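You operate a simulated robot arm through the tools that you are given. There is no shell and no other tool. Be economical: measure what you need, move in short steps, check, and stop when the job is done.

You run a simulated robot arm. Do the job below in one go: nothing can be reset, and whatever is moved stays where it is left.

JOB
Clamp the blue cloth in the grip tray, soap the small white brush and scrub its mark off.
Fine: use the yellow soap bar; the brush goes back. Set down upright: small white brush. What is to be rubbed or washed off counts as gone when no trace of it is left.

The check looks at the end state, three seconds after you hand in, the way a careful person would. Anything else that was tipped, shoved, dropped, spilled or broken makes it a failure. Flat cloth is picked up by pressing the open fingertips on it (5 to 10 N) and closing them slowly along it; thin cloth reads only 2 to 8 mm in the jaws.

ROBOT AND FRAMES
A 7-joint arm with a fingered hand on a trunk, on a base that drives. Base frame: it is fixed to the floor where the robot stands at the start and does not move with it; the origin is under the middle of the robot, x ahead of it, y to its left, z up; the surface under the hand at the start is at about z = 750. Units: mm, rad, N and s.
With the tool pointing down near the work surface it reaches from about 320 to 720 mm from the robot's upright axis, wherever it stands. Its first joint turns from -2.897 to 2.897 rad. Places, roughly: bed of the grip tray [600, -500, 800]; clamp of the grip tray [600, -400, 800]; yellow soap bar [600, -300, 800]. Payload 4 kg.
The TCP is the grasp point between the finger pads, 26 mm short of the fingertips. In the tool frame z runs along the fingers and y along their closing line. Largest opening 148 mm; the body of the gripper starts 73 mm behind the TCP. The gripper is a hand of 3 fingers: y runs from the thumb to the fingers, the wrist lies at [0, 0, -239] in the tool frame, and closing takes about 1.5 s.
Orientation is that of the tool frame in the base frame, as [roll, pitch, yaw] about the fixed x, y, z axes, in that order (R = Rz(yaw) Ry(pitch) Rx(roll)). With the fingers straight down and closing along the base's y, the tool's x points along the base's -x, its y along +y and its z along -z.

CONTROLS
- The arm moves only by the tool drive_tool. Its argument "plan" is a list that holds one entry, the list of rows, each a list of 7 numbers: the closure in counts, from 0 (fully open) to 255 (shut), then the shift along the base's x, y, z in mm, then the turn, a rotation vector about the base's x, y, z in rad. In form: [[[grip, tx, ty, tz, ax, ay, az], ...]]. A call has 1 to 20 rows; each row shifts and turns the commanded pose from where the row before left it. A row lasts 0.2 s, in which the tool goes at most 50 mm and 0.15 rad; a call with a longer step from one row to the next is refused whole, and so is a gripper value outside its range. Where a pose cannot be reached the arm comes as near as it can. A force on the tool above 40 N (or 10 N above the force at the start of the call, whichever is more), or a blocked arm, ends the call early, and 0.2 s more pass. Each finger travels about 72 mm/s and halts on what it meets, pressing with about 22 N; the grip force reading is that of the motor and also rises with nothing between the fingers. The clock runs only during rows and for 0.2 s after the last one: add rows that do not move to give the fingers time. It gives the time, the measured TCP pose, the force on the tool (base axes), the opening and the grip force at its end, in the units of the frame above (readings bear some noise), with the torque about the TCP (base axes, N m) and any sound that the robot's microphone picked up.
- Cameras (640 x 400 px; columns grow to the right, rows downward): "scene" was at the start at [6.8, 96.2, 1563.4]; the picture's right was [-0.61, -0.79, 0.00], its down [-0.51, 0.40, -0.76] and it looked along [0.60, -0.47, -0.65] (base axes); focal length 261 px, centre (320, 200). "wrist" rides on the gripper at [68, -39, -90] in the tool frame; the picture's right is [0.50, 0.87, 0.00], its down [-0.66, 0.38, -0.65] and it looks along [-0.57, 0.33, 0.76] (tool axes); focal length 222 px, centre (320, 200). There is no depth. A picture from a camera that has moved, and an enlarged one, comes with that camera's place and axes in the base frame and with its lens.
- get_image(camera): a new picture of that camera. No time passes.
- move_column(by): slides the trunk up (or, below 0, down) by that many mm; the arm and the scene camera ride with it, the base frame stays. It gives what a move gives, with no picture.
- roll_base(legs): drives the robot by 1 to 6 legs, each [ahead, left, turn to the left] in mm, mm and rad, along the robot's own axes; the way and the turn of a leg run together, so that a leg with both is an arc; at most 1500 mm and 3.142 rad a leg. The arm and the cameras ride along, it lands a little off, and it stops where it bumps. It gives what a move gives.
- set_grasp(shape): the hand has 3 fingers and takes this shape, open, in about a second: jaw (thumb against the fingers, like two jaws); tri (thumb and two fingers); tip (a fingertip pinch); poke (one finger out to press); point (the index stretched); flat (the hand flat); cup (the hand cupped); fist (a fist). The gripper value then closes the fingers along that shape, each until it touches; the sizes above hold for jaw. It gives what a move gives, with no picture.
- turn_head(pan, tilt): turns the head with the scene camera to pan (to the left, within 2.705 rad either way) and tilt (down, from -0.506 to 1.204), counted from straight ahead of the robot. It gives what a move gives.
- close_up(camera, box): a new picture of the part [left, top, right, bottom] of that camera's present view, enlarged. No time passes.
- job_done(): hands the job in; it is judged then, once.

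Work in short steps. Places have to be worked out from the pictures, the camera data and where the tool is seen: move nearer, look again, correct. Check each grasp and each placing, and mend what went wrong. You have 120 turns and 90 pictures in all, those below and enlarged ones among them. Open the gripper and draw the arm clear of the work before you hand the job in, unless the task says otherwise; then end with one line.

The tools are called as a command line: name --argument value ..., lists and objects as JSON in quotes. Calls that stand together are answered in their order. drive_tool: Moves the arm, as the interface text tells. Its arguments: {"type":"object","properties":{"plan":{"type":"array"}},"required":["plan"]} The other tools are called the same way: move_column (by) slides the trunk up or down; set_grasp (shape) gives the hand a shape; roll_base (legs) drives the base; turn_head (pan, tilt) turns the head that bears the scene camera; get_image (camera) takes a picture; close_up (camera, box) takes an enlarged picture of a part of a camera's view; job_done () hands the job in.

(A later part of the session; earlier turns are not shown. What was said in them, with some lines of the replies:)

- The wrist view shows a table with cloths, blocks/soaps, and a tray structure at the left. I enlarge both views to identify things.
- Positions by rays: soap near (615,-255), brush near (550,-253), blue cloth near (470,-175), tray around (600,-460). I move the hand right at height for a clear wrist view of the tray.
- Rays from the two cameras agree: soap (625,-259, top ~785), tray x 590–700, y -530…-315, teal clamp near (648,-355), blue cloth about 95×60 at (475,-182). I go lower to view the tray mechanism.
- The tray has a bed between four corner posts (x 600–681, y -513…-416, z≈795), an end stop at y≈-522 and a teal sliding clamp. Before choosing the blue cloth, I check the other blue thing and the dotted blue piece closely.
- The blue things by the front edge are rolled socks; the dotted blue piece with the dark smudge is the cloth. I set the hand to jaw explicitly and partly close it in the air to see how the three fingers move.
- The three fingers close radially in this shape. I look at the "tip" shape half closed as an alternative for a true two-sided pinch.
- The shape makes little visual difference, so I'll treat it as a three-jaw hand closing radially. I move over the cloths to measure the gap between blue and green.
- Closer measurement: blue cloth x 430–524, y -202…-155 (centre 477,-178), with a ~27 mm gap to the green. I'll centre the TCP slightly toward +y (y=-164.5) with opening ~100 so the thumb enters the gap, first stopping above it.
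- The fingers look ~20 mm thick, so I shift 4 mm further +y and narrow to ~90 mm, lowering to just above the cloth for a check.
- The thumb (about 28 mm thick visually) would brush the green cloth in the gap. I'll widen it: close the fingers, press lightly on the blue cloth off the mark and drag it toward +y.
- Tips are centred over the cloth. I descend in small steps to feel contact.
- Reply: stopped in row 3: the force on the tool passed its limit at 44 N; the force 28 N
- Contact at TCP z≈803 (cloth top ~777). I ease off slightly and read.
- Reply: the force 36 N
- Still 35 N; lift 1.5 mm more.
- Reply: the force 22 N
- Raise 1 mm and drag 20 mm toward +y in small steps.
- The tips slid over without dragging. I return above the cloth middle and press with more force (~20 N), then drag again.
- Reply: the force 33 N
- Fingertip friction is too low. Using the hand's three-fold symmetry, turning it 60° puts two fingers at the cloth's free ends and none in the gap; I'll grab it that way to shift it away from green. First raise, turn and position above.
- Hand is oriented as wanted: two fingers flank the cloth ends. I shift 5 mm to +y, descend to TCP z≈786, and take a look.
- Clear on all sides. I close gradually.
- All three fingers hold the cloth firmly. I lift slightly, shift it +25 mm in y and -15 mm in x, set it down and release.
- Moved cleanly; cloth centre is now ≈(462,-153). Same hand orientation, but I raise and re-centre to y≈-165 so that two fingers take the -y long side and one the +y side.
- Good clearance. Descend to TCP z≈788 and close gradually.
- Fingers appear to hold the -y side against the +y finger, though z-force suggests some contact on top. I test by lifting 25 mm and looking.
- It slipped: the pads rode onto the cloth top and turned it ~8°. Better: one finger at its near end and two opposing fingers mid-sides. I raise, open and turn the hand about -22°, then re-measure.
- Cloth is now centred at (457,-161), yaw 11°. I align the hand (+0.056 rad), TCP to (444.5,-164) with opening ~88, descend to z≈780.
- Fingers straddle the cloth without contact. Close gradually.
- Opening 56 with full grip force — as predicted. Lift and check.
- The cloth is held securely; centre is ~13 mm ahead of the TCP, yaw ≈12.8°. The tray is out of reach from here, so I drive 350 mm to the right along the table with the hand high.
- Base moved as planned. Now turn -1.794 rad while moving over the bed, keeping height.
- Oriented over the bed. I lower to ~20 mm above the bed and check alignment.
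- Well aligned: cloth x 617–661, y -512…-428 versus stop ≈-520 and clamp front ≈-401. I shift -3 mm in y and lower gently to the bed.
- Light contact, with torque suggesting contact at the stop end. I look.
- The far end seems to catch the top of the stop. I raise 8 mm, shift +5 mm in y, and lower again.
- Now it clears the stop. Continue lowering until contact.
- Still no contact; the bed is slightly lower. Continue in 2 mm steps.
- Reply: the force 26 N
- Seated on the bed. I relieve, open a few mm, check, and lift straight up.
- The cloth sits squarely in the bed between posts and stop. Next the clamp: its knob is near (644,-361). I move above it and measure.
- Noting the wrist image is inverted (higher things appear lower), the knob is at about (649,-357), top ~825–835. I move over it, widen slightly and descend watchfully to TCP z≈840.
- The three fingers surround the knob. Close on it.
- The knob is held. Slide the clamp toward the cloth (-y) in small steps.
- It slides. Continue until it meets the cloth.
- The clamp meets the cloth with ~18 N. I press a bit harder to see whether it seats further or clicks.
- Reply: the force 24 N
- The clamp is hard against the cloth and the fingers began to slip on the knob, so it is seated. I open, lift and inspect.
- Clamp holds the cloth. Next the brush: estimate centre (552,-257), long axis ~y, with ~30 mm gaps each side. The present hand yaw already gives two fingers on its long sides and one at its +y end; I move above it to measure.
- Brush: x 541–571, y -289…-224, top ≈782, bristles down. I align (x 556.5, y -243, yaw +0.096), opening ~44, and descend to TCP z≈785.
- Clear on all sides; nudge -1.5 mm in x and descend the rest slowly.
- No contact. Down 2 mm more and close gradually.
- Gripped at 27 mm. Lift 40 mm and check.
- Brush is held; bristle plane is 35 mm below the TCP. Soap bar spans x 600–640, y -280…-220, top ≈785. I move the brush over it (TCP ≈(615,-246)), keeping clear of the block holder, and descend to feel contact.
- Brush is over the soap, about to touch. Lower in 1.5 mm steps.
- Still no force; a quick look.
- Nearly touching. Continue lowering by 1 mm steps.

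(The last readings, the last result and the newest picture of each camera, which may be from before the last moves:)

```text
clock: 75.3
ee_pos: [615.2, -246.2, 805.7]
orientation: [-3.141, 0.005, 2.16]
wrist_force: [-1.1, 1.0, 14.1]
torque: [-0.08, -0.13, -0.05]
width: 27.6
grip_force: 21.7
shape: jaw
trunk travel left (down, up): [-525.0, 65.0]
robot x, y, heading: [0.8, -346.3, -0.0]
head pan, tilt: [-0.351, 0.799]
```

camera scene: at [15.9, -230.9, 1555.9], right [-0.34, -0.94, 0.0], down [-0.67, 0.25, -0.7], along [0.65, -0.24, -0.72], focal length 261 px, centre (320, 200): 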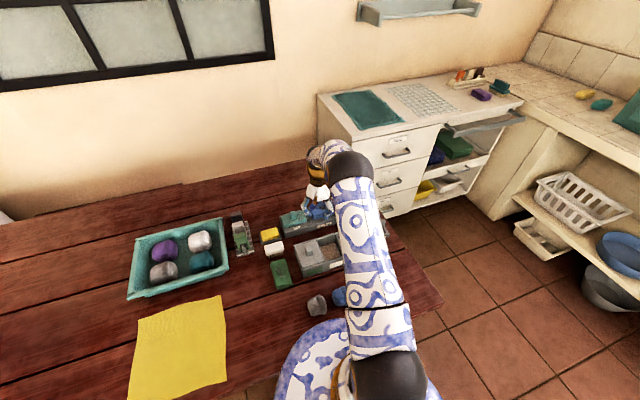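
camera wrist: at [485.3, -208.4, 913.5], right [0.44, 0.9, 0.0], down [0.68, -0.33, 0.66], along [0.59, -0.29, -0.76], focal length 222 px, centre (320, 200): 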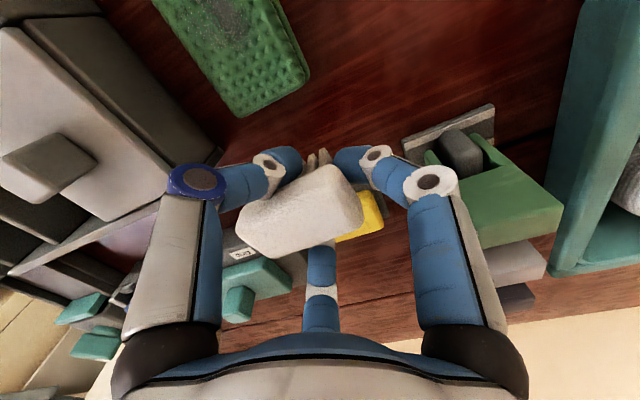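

Contact at 14 N under the brush. I ease slightly and rub with short strokes along the soap.

drive_tool --plan '[[[235, 0, 0, 0.6, 0, 0, 0], [235, 6, 0, 0, 0, 0, 0], [235, 6, 0, 0, 0, 0, 0], [235, -6, 0, 0, 0, 0, 0], [235, -6, 0, 0, 0, 0, 0], [235, 6, 0, 0, 0, 0, 0], [235, 6, 0, 0, 0, 0, 0], [235, -6, 0, 0, 0, 0, 0], [235, -6, 0, 0, 0, 0, 0], [235, 6, 0, 0, 0, 0, 0], [235, 6, 0, 0, 0, 0, 0], [235, -6, 0, 0, 0, 0, 0], [235, -6, 0, 0, 0, 0, 0], [235, 6, 0, 0, 0, 0, 0], [235, 6, 0, 0, 0, 0, 0], [235, -6, 0, 0, 0, 0, 0], [235, -6, 0, 0, 0, 0, 0], [235, 0, 0, 0, 0, 0, 0]]]'

close_up --camera "scene" --box '[240, 205, 320, 255]'

```text
clock: 79.1
ee_pos: [615.1, -246.0, 805.7]
orientation: [-3.139, 0.004, 2.16]
wrist_force: [2.9, -0.6, 8.1]
torque: [-0.03, -0.19, 0.0]
width: 28.0
grip_force: 22.0
shape: jaw
trunk travel left (down, up): [-525.0, 65.0]
robot x, y, heading: [-0.4, -352.9, 0.002]
head pan, tilt: [-0.351, 0.799]
```

```text
8.00 times, centred on (280, 230) of scene
camera zoom: at [15.4, -231.0, 1556.0], right [-0.34, -0.94, 0.0], down [-0.67, 0.25, -0.7], along [0.65, -0.24, -0.72], focal length 2088 px, centre (640, -40)
```

zoom: 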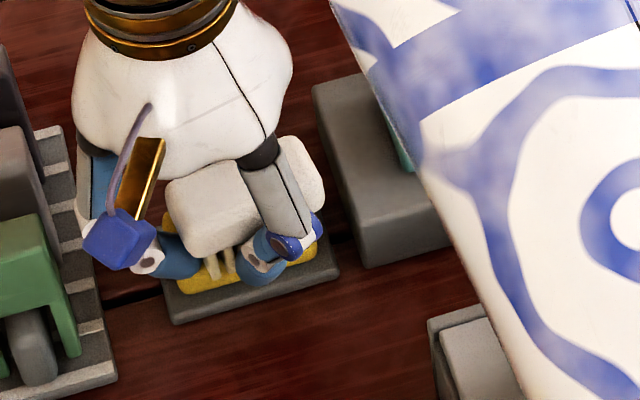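

Soaped. Lift and carry the brush over the mark (≈(643,-476)); TCP target (639,-460), stopping at z≈862.

drive_tool --plan '[[[235, 0, 0, 15, 0, 0, 0], [235, 0, 0, 45, 0, 0, 0], [235, 4.8, -42.8, 0, 0, 0, 0], [235, 4.8, -42.8, 0, 0, 0, 0], [235, 4.8, -42.8, 0, 0, 0, 0], [235, 4.8, -42.8, 0, 0, 0, 0], [235, 4.8, -42.8, 0, 0, 0, 0], [235, 0, 0, -5, 0, 0, 0], [235, 0, 0, 0, 0, 0, 0]]]'

get_image --camera "wrist"

close_up --camera "scene" --box '[250, 200, 330, 260]'

```text
clock: 81.1
ee_pos: [640.5, -461.1, 860.2]
orientation: [-3.139, 0.003, 2.162]
wrist_force: [0.4, -0.1, -0.5]
torque: [0.04, 0.01, 0.03]
width: 27.7
grip_force: 21.7
shape: jaw
trunk travel left (down, up): [-525.0, 65.0]
robot x, y, heading: [4.9, -349.5, -0.001]
head pan, tilt: [-0.351, 0.799]
```

```text
19 pictures are left
camera wrist: at [570.1, -425.7, 949.4], right [0.44, 0.9, 0.0], down [0.68, -0.33, 0.66], along [0.59, -0.29, -0.76], focal length 222 px, centre (320, 200)
```

wrist: 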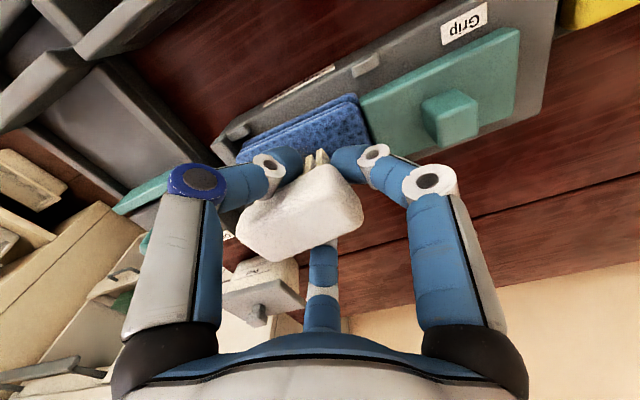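

```text
6.67 times, centred on (290, 230) of scene
camera zoom: at [15.9, -230.8, 1555.9], right [-0.34, -0.94, 0.0], down [-0.67, 0.25, -0.7], along [0.65, -0.24, -0.72], focal length 1740 px, centre (520, 0)
```

zoom: 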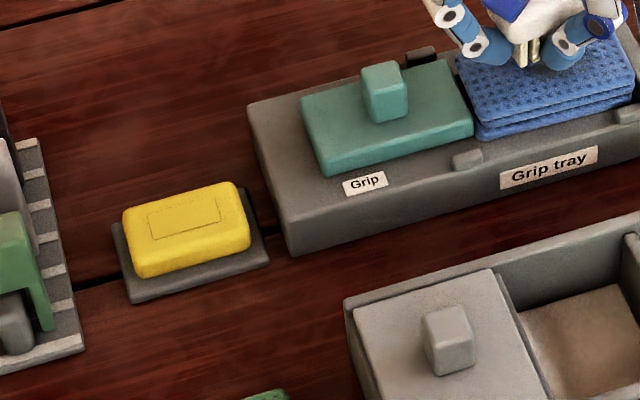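

Brush over the cloth, soap undisturbed. Lower to contact in small steps.

drive_tool --plan '[[[235, 0, 0, -4, 0, 0, 0], [235, 0, 0, -3, 0, 0, 0], [235, 0, 0, -2, 0, 0, 0], [235, 0, 0, -1.5, 0, 0, 0], [235, 0, 0, -1.5, 0, 0, 0], [235, 0, 0, -1, 0, 0, 0], [235, 0, 0, 0, 0, 0, 0]]]'

```text
clock: 82.7
ee_pos: [640.6, -460.7, 846.4]
orientation: [-3.138, 0.005, 2.16]
wrist_force: [0.2, -0.4, -1.0]
torque: [0.01, 0.02, 0.0]
width: 27.6
grip_force: 21.8
shape: jaw
trunk travel left (down, up): [-525.0, 65.0]
robot x, y, heading: [1.9, -353.2, -0.003]
head pan, tilt: [-0.351, 0.799]
```

drive_tool --plan '[[[235, 0, 0, -1, 0, 0, 0], [235, 0, 0, -1, 0, 0, 0], [235, 0, 0, -1, 0, 0, 0], [235, 0, 0, -1, 0, 0, 0], [235, 0, 0, -1, 0, 0, 0], [235, 0, 0, 0, 0, 0, 0]]]'

```text
clock: 84.1
ee_pos: [640.0, -459.9, 842.4]
orientation: [-3.139, 0.002, 2.161]
wrist_force: [-0.4, -0.1, 0.0]
torque: [0.0, 0.0, -0.03]
width: 27.7
grip_force: 21.6
shape: jaw
trunk travel left (down, up): [-525.0, 65.0]
robot x, y, heading: [-1.9, -351.2, 0.0]
head pan, tilt: [-0.351, 0.799]
```

drive_tool --plan '[[[235, 0, 0, -1, 0, 0, 0], [235, 0, 0, -1, 0, 0, 0], [235, 0, 0, -1, 0, 0, 0], [235, 0, 0, -1, 0, 0, 0], [235, 0, 0, 0, 0, 0, 0]]]'

```text
clock: 85.3
ee_pos: [639.9, -460.9, 838.3]
orientation: [-3.141, 0.004, 2.162]
wrist_force: [-1.1, 0.1, 1.3]
torque: [-0.03, -0.06, -0.05]
width: 27.3
grip_force: 21.9
shape: jaw
trunk travel left (down, up): [-525.0, 65.0]
robot x, y, heading: [0.1, -353.0, -0.005]
head pan, tilt: [-0.351, 0.799]
```

Beginning of contact. One more mm.

drive_tool --plan '[[[235, 0, 0, -0.7, 0, 0, 0], [235, 0, 0, -0.7, 0, 0, 0], [235, 0, 0, 0, 0, 0, 0]]]'

```text
clock: 86.1
ee_pos: [639.7, -459.7, 838.1]
orientation: [-3.14, 0.007, 2.159]
wrist_force: [0.4, 0.7, 7.2]
torque: [-0.03, -0.12, 0.03]
width: 27.6
grip_force: 22.5
shape: jaw
trunk travel left (down, up): [-525.0, 65.0]
robot x, y, heading: [0.9, -350.7, 0.001]
head pan, tilt: [-0.351, 0.799]
```

7 N of contact. Scrub with x strokes (covering -24…0) while shifting in y.

drive_tool --plan '[[[235, -8, 0, 0, 0, 0, 0], [235, -8, 0, 0, 0, 0, 0], [235, -6, 0, 0, 0, 0, 0], [235, 6, -3, 0, 0, 0, 0], [235, 8, 0, 0, 0, 0, 0], [235, 8, 0, 0, 0, 0, 0], [235, -8, -3, 0, 0, 0, 0], [235, -8, 0, 0, 0, 0, 0], [235, -6, 0, 0, 0, 0, 0], [235, 6, 6, 0, 0, 0, 0], [235, 8, 0, 0, 0, 0, 0], [235, 8, 0, 0, 0, 0, 0], [235, -8, 5, 0, 0, 0, 0], [235, -8, 0, 0, 0, 0, 0], [235, -6, 0, 0, 0, 0, 0], [235, 6, -5, 0, 0, 0, 0], [235, 8, 0, 0, 0, 0, 0], [235, 8, 0, 0, 0, 0, 0], [235, 0, 0, 0, 0, 0, 0]]]'

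close_up --camera "scene" --box '[280, 190, 340, 240]'

```text
clock: 90.1
ee_pos: [639.0, -460.8, 836.4]
orientation: [-3.14, 0.005, 2.161]
wrist_force: [-3.1, -0.5, 7.6]
torque: [-0.02, 0.0, 0.0]
width: 27.5
grip_force: 22.1
shape: jaw
trunk travel left (down, up): [-525.0, 65.0]
robot x, y, heading: [0.8, -355.1, -0.002]
head pan, tilt: [-0.351, 0.799]
```

```text
8.00 times, centred on (310, 215) of scene
camera zoom: at [14.8, -230.8, 1555.9], right [-0.34, -0.94, 0.0], down [-0.67, 0.25, -0.7], along [0.65, -0.24, -0.72], focal length 2088 px, centre (400, 80)
```

zoom: 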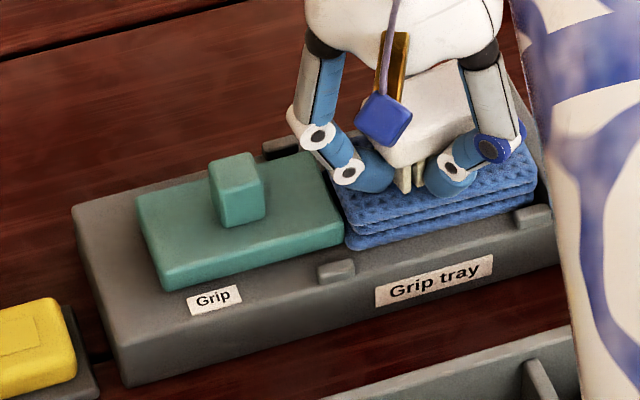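

Scrubbing works without displacing anything. One more pass with along-y strokes, then lift aside and inspect.

drive_tool --plan '[[[235, -4, -6, 0, 0, 0, 0], [235, 0, 8, 0, 0, 0, 0], [235, 0, 6, 0, 0, 0, 0], [235, -6, -6, 0, 0, 0, 0], [235, 0, -8, 0, 0, 0, 0], [235, 0, 8, 0, 0, 0, 0], [235, -6, 6, 0, 0, 0, 0], [235, 0, -8, 0, 0, 0, 0], [235, 0, -6, 0, 0, 0, 0], [235, -4, 6, 0, 0, 0, 0], [235, 8, 0, 0, 0, 0, 0], [235, 8, 0, 0, 0, 0, 0], [235, -8, 0, 0, 0, 0, 0], [235, -8, 0, 0, 0, 0, 0], [235, 8, 0, 0, 0, 0, 0], [235, 8, 0, 0, 0, 0, 0], [235, 4, 0, 0, 0, 0, 0], [235, 0, 0, 0, 0, 0, 0]]]'

drive_tool --plan '[[[235, 0, 0, 20, 0, 0, 0], [235, 0, 30, 30, 0, 0, 0], [235, -20, 45, 0, 0, 0, 0], [235, -20, 45, 0, 0, 0, 0], [235, 0, 0, 0, 0, 0, 0]]]'

get_image --camera "wrist"

close_up --camera "scene" --box '[280, 190, 340, 240]'

```text
clock: 93.9
ee_pos: [639.0, -459.6, 837.6]
orientation: [-3.139, 0.003, 2.16]
wrist_force: [-1.2, -0.5, 4.4]
torque: [-0.02, 0.04, -0.02]
width: 27.1
grip_force: 21.3
shape: jaw
trunk travel left (down, up): [-525.0, 65.0]
robot x, y, heading: [-4.4, -351.1, -0.002]
head pan, tilt: [-0.351, 0.799]
```

```text
clock: 95.1
ee_pos: [599.2, -339.4, 887.9]
orientation: [-3.141, 0.002, 2.16]
wrist_force: [-0.1, 0.1, -1.1]
torque: [0.02, -0.03, -0.02]
width: 26.9
grip_force: 21.7
shape: jaw
trunk travel left (down, up): [-525.0, 65.0]
robot x, y, heading: [-2.2, -352.6, -0.006]
head pan, tilt: [-0.351, 0.799]
```

```text
16 pictures are left
camera wrist: at [529.5, -305.5, 976.8], right [0.44, 0.9, 0.0], down [0.68, -0.33, 0.66], along [0.59, -0.29, -0.76], focal length 222 px, centre (320, 200)
```

wrist: 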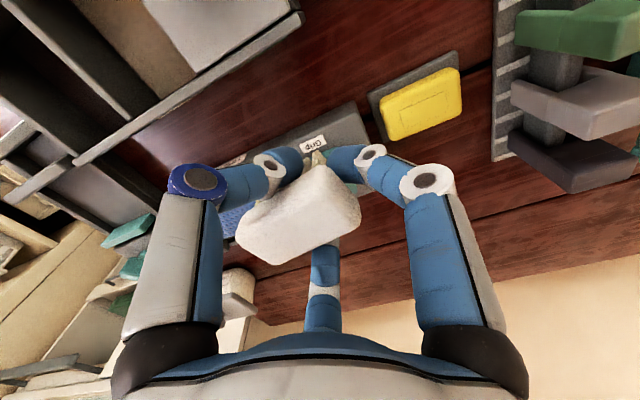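

```text
8.00 times, centred on (310, 215) of scene
camera zoom: at [15.9, -230.7, 1555.9], right [-0.34, -0.94, 0.0], down [-0.67, 0.25, -0.7], along [0.65, -0.24, -0.72], focal length 2088 px, centre (400, 80)
```

zoom: 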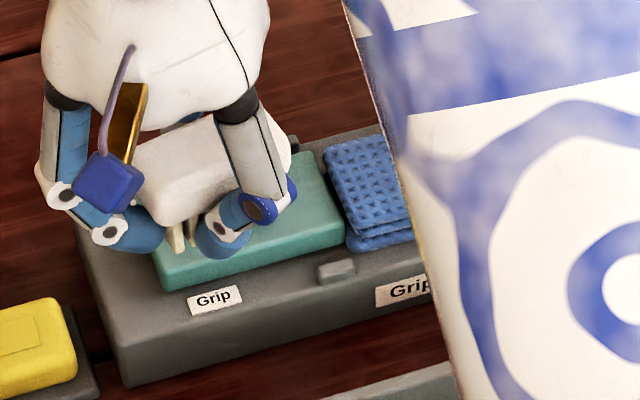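

The visible part of the cloth is clean; the rest is hidden by the arm. I swing the hand left to uncover it.

drive_tool --plan '[[[235, -20, 40, 5, 0, 0, 0], [235, -25, 40, 5, 0, 0, 0], [235, -25, 40, 0, 0, 0, 0], [235, -25, 40, 0, 0, 0, 0], [235, 0, 0, 0, 0, 0, 0]]]'

close_up --camera "scene" --box '[280, 190, 360, 250]'

```text
clock: 96.3
ee_pos: [505.1, -180.5, 897.6]
orientation: [-3.14, 0.006, 2.16]
wrist_force: [0.2, 0.1, -1.1]
torque: [-0.01, 0.02, 0.0]
width: 26.9
grip_force: 22.4
shape: jaw
trunk travel left (down, up): [-525.0, 65.0]
robot x, y, heading: [-4.6, -350.3, -0.003]
head pan, tilt: [-0.351, 0.799]
```

```text
6.67 times, centred on (320, 220) of scene
camera zoom: at [15.8, -230.7, 1555.9], right [-0.34, -0.94, 0.0], down [-0.67, 0.25, -0.7], along [0.65, -0.24, -0.72], focal length 1740 px, centre (320, 67)
```

zoom: 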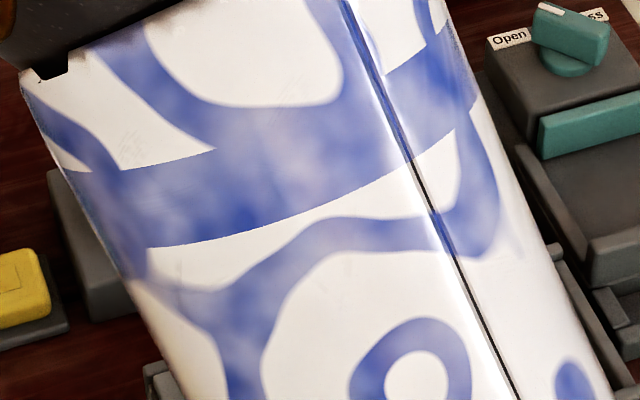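

The forearm blocks that view. I use the wrist camera instead, from higher above the tray.

drive_tool --plan '[[[235, 21.5, -38, 7, 0, 0, 0], [235, 21.5, -38, 7, 0, 0, 0], [235, 21.5, -38, 7, 0, 0, 0], [235, 21.5, -38, 7, 0, 0, 0], [235, 21.5, -38, 7, 0, 0, 0], [235, 21.5, -38, 7, 0, 0, 0], [235, 21, -38, 3, 0, 0, 0], [235, 0, 0, 0, 0, 0, 0]]]'

close_up --camera "wrist" --box '[210, 50, 370, 160]'

```text
clock: 98.1
ee_pos: [655.5, -445.3, 941.9]
orientation: [-3.139, 0.003, 2.163]
wrist_force: [-0.1, 0.1, -0.5]
torque: [0.02, 0.0, 0.03]
width: 26.4
grip_force: 22.2
shape: jaw
trunk travel left (down, up): [-525.0, 65.0]
robot x, y, heading: [0.5, -355.9, -0.004]
head pan, tilt: [-0.351, 0.799]
```

```text
3.64 times, centred on (290, 105) of wrist
camera zoom: at [584.9, -411.0, 1031.2], right [0.44, 0.9, 0.0], down [0.68, -0.33, 0.66], along [0.59, -0.29, -0.76], focal length 808 px, centre (429, 546)
```

zoom: 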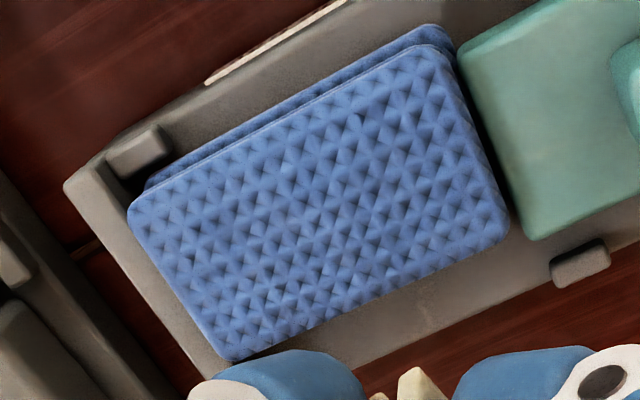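

The mark is completely gone and the cloth is still held between stop and clamp. Now return the brush to its original place (grasp pose 556,-244).

drive_tool --plan '[[[235, -16.5, 33.5, -7, 0, 0, 0], [235, -16.5, 33.5, -7, 0, 0, 0], [235, -16.5, 33.5, -7, 0, 0, 0], [235, -16.5, 33.5, -7, 0, 0, 0], [235, -16.5, 33.5, -7, 0, 0, 0], [235, -16.5, 33.5, -7, 0, 0, 0], [235, 0, 0, -30, 0, 0, 0], [235, 0, 0, -30, 0, 0, 0], [235, 0, 0, -20, 0, 0, 0], [235, 0, 0, -10, 0, 0, 0], [235, 0, 0, 0, 0, 0, 0]]]'

close_up --camera "scene" --box '[240, 200, 320, 260]'

```text
clock: 100.5
ee_pos: [555.9, -244.5, 809.8]
orientation: [-3.139, 0.003, 2.16]
wrist_force: [-0.2, -0.2, -0.2]
torque: [0.05, -0.03, 0.02]
width: 26.5
grip_force: 21.5
shape: jaw
trunk travel left (down, up): [-525.0, 65.0]
robot x, y, heading: [-1.5, -354.0, 0.002]
head pan, tilt: [-0.351, 0.799]
```

```text
6.67 times, centred on (280, 230) of scene
camera zoom: at [15.9, -230.8, 1555.9], right [-0.34, -0.94, 0.0], down [-0.67, 0.25, -0.7], along [0.65, -0.24, -0.72], focal length 1740 px, centre (587, 0)
```

zoom: 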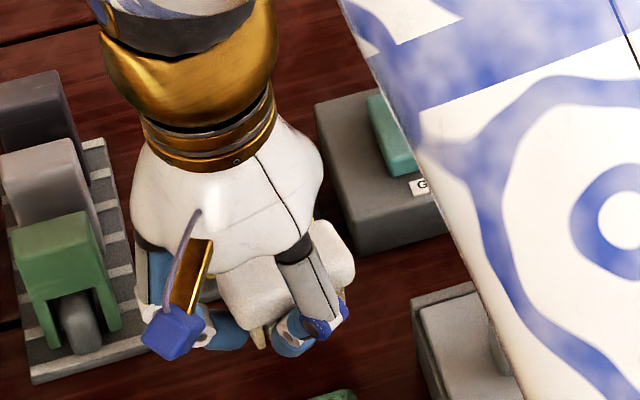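

Over its place. Lower to contact.

drive_tool --plan '[[[235, 0, 0, -8, 0, 0, 0], [235, 0, 0, -6, 0, 0, 0], [235, 0, 0, -3, 0, 0, 0], [235, 0, 0, -2, 0, 0, 0], [235, 0, 0, -1.5, 0, 0, 0], [235, 0, 0, -1.5, 0, 0, 0], [235, 0, 0, 0, 0, 0, 0]]]'

```text
clock: 102.1
ee_pos: [556.0, -245.3, 788.0]
orientation: [-3.14, 0.003, 2.16]
wrist_force: [-0.9, -0.1, -0.2]
torque: [0.0, 0.0, 0.01]
width: 26.4
grip_force: 22.3
shape: jaw
trunk travel left (down, up): [-525.0, 65.0]
robot x, y, heading: [2.3, -350.9, 0.0]
head pan, tilt: [-0.351, 0.799]
```

drive_tool --plan '[[[235, 0, 0, -1, 0, 0, 0], [235, 0, 0, -1, 0, 0, 0], [235, 0, 0, -1, 0, 0, 0], [235, 0, 0, -0.7, 0, 0, 0], [235, 0, 0, 0, 0, 0, 0]]]'

```text
clock: 103.3
ee_pos: [557.2, -244.8, 784.0]
orientation: [-3.14, 0.003, 2.161]
wrist_force: [0.4, 0.2, -0.5]
torque: [-0.02, 0.0, 0.05]
width: 26.7
grip_force: 21.8
shape: jaw
trunk travel left (down, up): [-525.0, 65.0]
robot x, y, heading: [0.6, -350.8, -0.005]
head pan, tilt: [-0.351, 0.799]
```

drive_tool --plan '[[[235, 0, 0, -1, 0, 0, 0], [235, 0, 0, -1, 0, 0, 0], [235, 0, 0, -1, 0, 0, 0], [235, 0, 0, 0, 0, 0, 0]]]'

```text
clock: 104.3
ee_pos: [556.7, -244.5, 781.4]
orientation: [-3.14, 0.003, 2.16]
wrist_force: [0.4, -0.2, 0.4]
torque: [0.07, 0.04, -0.03]
width: 26.2
grip_force: 22.1
shape: jaw
trunk travel left (down, up): [-525.0, 65.0]
robot x, y, heading: [-1.2, -349.5, -0.001]
head pan, tilt: [-0.351, 0.799]
```

drive_tool --plan '[[[235, 0, 0, -1, 0, 0, 0], [235, 0, 0, -1, 0, 0, 0], [235, 0, 0, 0, 0, 0, 0]]]'

close_up --camera "scene" --box '[255, 225, 295, 255]'

```text
clock: 105.1
ee_pos: [558.1, -246.0, 779.0]
orientation: [-3.14, 0.002, 2.161]
wrist_force: [-0.2, -0.2, 0.2]
torque: [-0.02, 0.02, -0.02]
width: 26.6
grip_force: 21.7
shape: jaw
trunk travel left (down, up): [-525.0, 65.0]
robot x, y, heading: [-0.5, -353.0, -0.004]
head pan, tilt: [-0.351, 0.799]
```

```text
13.33 times, centred on (275, 240) of scene
camera zoom: at [15.9, -230.8, 1555.9], right [-0.34, -0.94, 0.0], down [-0.67, 0.25, -0.7], along [0.65, -0.24, -0.72], focal length 3479 px, centre (920, -333)
```

zoom: 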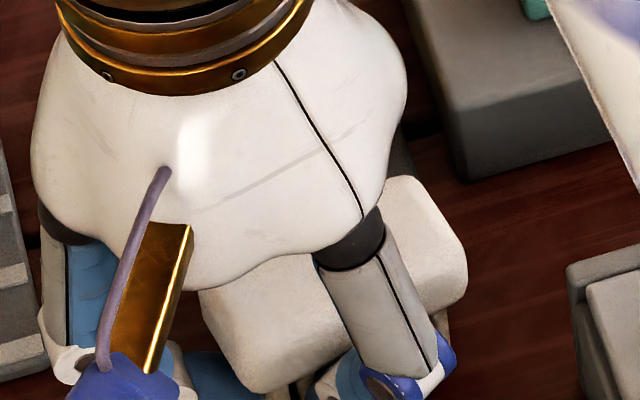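

Still a hair above. Two or three more mm, carefully.

drive_tool --plan '[[[235, 0, 0, -1, 0, 0, 0], [235, 0, 0, -1, 0, 0, 0], [235, 0, 0, 0, 0, 0, 0]]]'

```text
clock: 105.9
ee_pos: [556.7, -244.5, 777.2]
orientation: [-3.139, 0.004, 2.162]
wrist_force: [-0.9, 1.1, 3.0]
torque: [-0.07, -0.11, 0.03]
width: 26.4
grip_force: 22.2
shape: jaw
trunk travel left (down, up): [-525.0, 65.0]
robot x, y, heading: [-1.9, -353.1, -0.001]
head pan, tilt: [-0.351, 0.799]
```

Contact. I open gradually to ~44 mm (within the gaps), then lift straight up.

drive_tool --plan '[[[235, 0, 0, -0.4, 0, 0, 0], [225, 0, 0, 0, 0, 0, 0], [215, 0, 0, 0, 0, 0, 0], [205, 0, 0, 0, 0, 0, 0], [195, 0, 0, 0, 0, 0, 0], [186, 0, 0, 0, 0, 0, 0], [181, 0, 0, 0, 0, 0, 0], [181, 0, 0, 0, 0, 0, 0]]]'

get_image --camera "wrist"

```text
clock: 107.7
ee_pos: [555.6, -245.2, 777.2]
orientation: [-3.14, 0.004, 2.162]
wrist_force: [-0.1, -0.2, 4.5]
torque: [-0.03, 0.03, -0.04]
width: 41.9
grip_force: 0.0
shape: jaw
trunk travel left (down, up): [-525.0, 65.0]
robot x, y, heading: [-0.3, -351.2, -0.003]
head pan, tilt: [-0.351, 0.799]
```

```text
10 pictures are left
camera wrist: at [485.9, -210.5, 865.5], right [0.44, 0.9, 0.0], down [0.68, -0.33, 0.66], along [0.59, -0.29, -0.76], focal length 222 px, centre (320, 200)
```

wrist: 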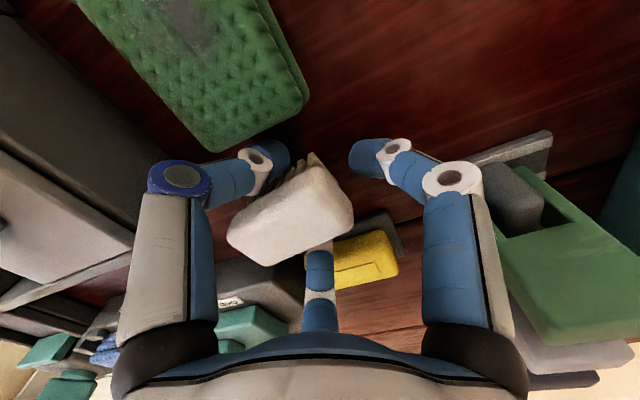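

The brush stands on its bristles, released. Lift slowly straight up and look.

drive_tool --plan '[[[177, 0, 0, 0, 0, 0, 0], [177, 0, 0, 4, 0, 0, 0], [177, 0, 0, 8, 0, 0, 0], [177, 0, 0, 15, 0, 0, 0], [177, 0, 0, 30, 0, 0, 0], [177, 0, 0, 30, 0, 0, 0], [177, 0, 0, 20, 0, 0, 0], [177, 0, 0, 0, 0, 0, 0]]]'

get_image --camera "wrist"

close_up --camera "scene" --box '[240, 210, 320, 270]'

```text
clock: 109.5
ee_pos: [556.0, -246.2, 884.3]
orientation: [-3.139, 0.002, 2.16]
wrist_force: [-0.2, 0.0, 0.3]
torque: [-0.02, 0.01, -0.02]
width: 45.2
grip_force: 0.1
shape: jaw
trunk travel left (down, up): [-525.0, 65.0]
robot x, y, heading: [-0.7, -354.5, -0.006]
head pan, tilt: [-0.351, 0.799]
```

```text
9 pictures are left
camera wrist: at [486.7, -211.4, 973.0], right [0.44, 0.9, 0.0], down [0.68, -0.33, 0.66], along [0.59, -0.29, -0.76], focal length 222 px, centre (320, 200)
```

wrist: 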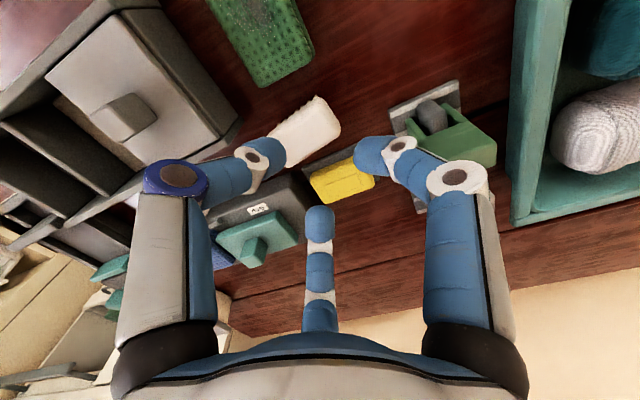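

```text
6.67 times, centred on (280, 240) of scene
camera zoom: at [15.8, -230.8, 1555.9], right [-0.34, -0.94, 0.0], down [-0.67, 0.25, -0.7], along [0.65, -0.24, -0.72], focal length 1740 px, centre (587, -67)
```

zoom: 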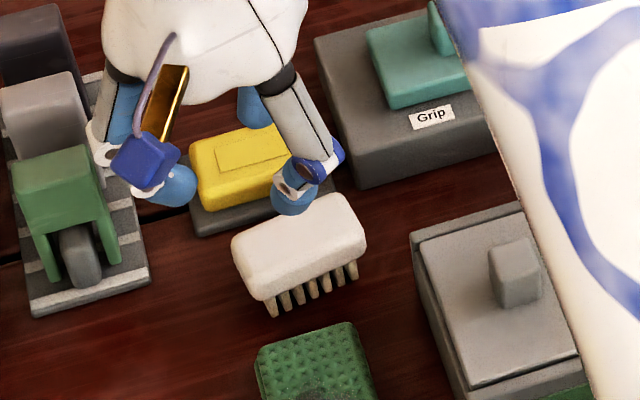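

Brush is upright in its place. I check the clamp–cloth contact once more from above with the free hand.

drive_tool --plan '[[[177, 15, -30, 5, 0, 0, 0], [150, 15, -30, 5, 0, 0, 0], [130, 15, -30, 0, 0, 0, 0], [120, 15, -30, 0, 0, 0, 0], [120, 15, -30, 0, 0, 0, 0], [120, 12, -20, 0, 0, 0, 0], [120, 0, 0, 0, 0, 0, 0]]]'

close_up --camera "wrist" --box '[210, 40, 410, 180]'

```text
clock: 111.1
ee_pos: [644.0, -415.6, 891.9]
orientation: [-3.14, 0.003, 2.16]
wrist_force: [0.0, 0.2, -0.2]
torque: [0.01, 0.01, -0.03]
width: 77.8
grip_force: 0.0
shape: jaw
trunk travel left (down, up): [-525.0, 65.0]
robot x, y, heading: [-2.7, -353.2, -0.005]
head pan, tilt: [-0.351, 0.799]
```

```text
2.86 times, centred on (310, 110) of wrist
camera zoom: at [573.3, -380.9, 981.7], right [0.44, 0.9, 0.0], down [0.68, -0.33, 0.66], along [0.59, -0.29, -0.76], focal length 635 px, centre (349, 457)
```

zoom: 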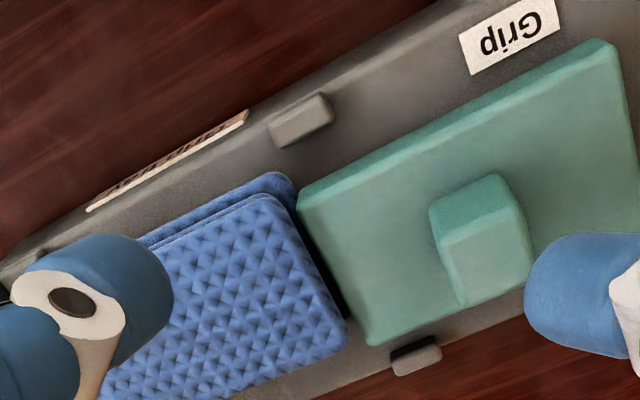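

The clamp bears on the cloth, which stayed put under scrubbing and is spotless. I withdraw the arm and take a last look.

drive_tool --plan '[[[60, 0, 0, 40, 0, 0, 0], [0, 0, 0, 45, 0, 0, 0], [0, -30, 0, 45, 0, 0, 0], [0, -45, 0, 45, 0, 0, 0], [0, -45, -30, 45, 0, 0, 0], [0, -45, -40, 30, 0, 0, 0], [0, -45, -40, 0, 0, 0, 0], [0, 0, -40, 0, 0, 0, 0], [0, 0, 0, 0, 0, 0, 0]]]'

get_image --camera "scene"

close_up --camera "scene" --box '[220, 190, 340, 290]'

```text
refused: row 3 steps farther than a row can; nothing moved
```

```text
6 pictures are left
camera scene: at [15.9, -230.9, 1555.9], right [-0.34, -0.94, 0.0], down [-0.67, 0.25, -0.7], along [0.65, -0.24, -0.72], focal length 261 px, centre (320, 200)
```

scene: 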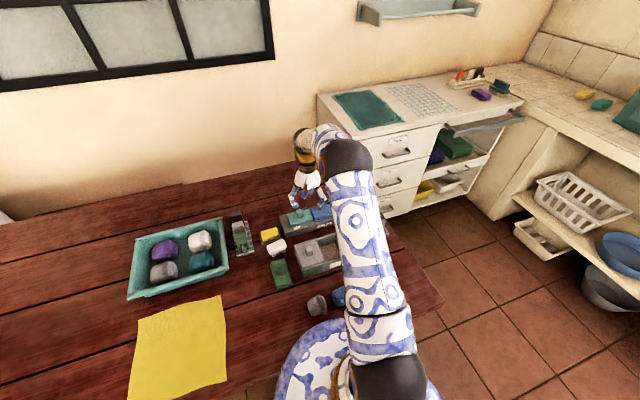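

```text
4.00 times, centred on (280, 240) of scene
camera zoom: at [15.9, -230.9, 1555.9], right [-0.34, -0.94, 0.0], down [-0.67, 0.25, -0.7], along [0.65, -0.24, -0.72], focal length 1044 px, centre (480, 40)
```

zoom: 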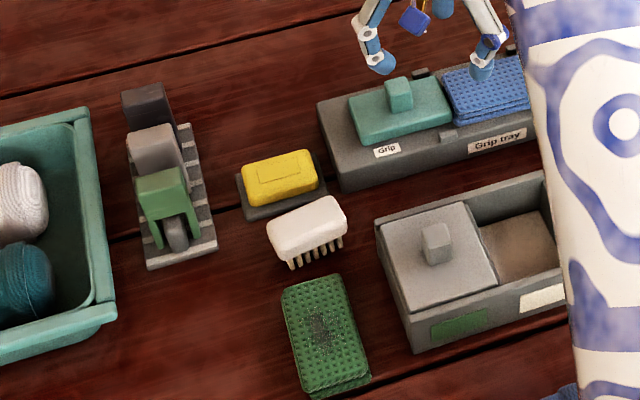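

The step was too long for one row; all things look right in the picture. I withdraw with shorter steps.

drive_tool --plan '[[[60, 0, 0, 40, 0, 0, 0], [0, 0, 0, 45, 0, 0, 0], [0, -20, 0, 40, 0, 0, 0], [0, -30, 0, 35, 0, 0, 0], [0, -40, 0, 25, 0, 0, 0], [0, -45, 0, 10, 0, 0, 0], [0, -45, 0, 0, 0, 0, 0], [0, -45, 0, 0, 0, 0, 0], [0, 0, 0, 0, 0, 0, 0]]]'

get_image --camera "wrist"

```text
clock: 113.1
ee_pos: [417.3, -414.5, 1087.5]
orientation: [-3.139, 0.002, 2.162]
wrist_force: [-0.1, -0.1, -0.6]
torque: [0.01, -0.01, 0.0]
width: 148.0
grip_force: 0.1
shape: jaw
trunk travel left (down, up): [-525.0, 65.0]
robot x, y, heading: [-1.6, -348.6, 0.002]
head pan, tilt: [-0.351, 0.799]
```

```text
4 pictures are left
camera wrist: at [348.0, -380.0, 1177.0], right [0.44, 0.9, 0.0], down [0.68, -0.33, 0.66], along [0.59, -0.29, -0.76], focal length 222 px, centre (320, 200)
```

wrist: 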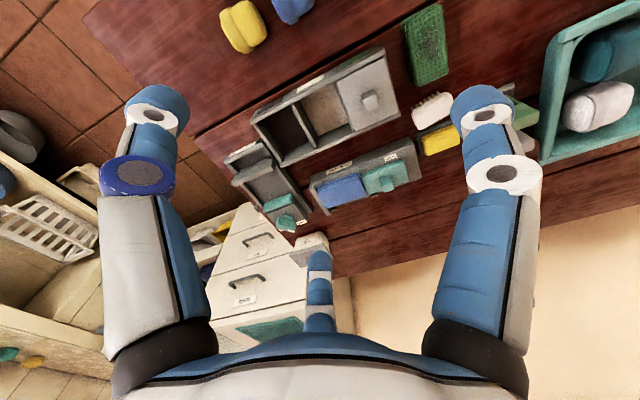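

The arm is clear with the gripper open, the cloth is clamped and clean, the brush stands upright in its place, and the rest is undisturbed. Handing in.

job_done

```text
The job is handed in.
```

The blue cloth is clamped in the grip tray and no trace of its mark is left. The small white brush was soaped on the yellow bar and is back in its place, upright on its bristles, about 6–8 mm and a few degrees off where it first stood.
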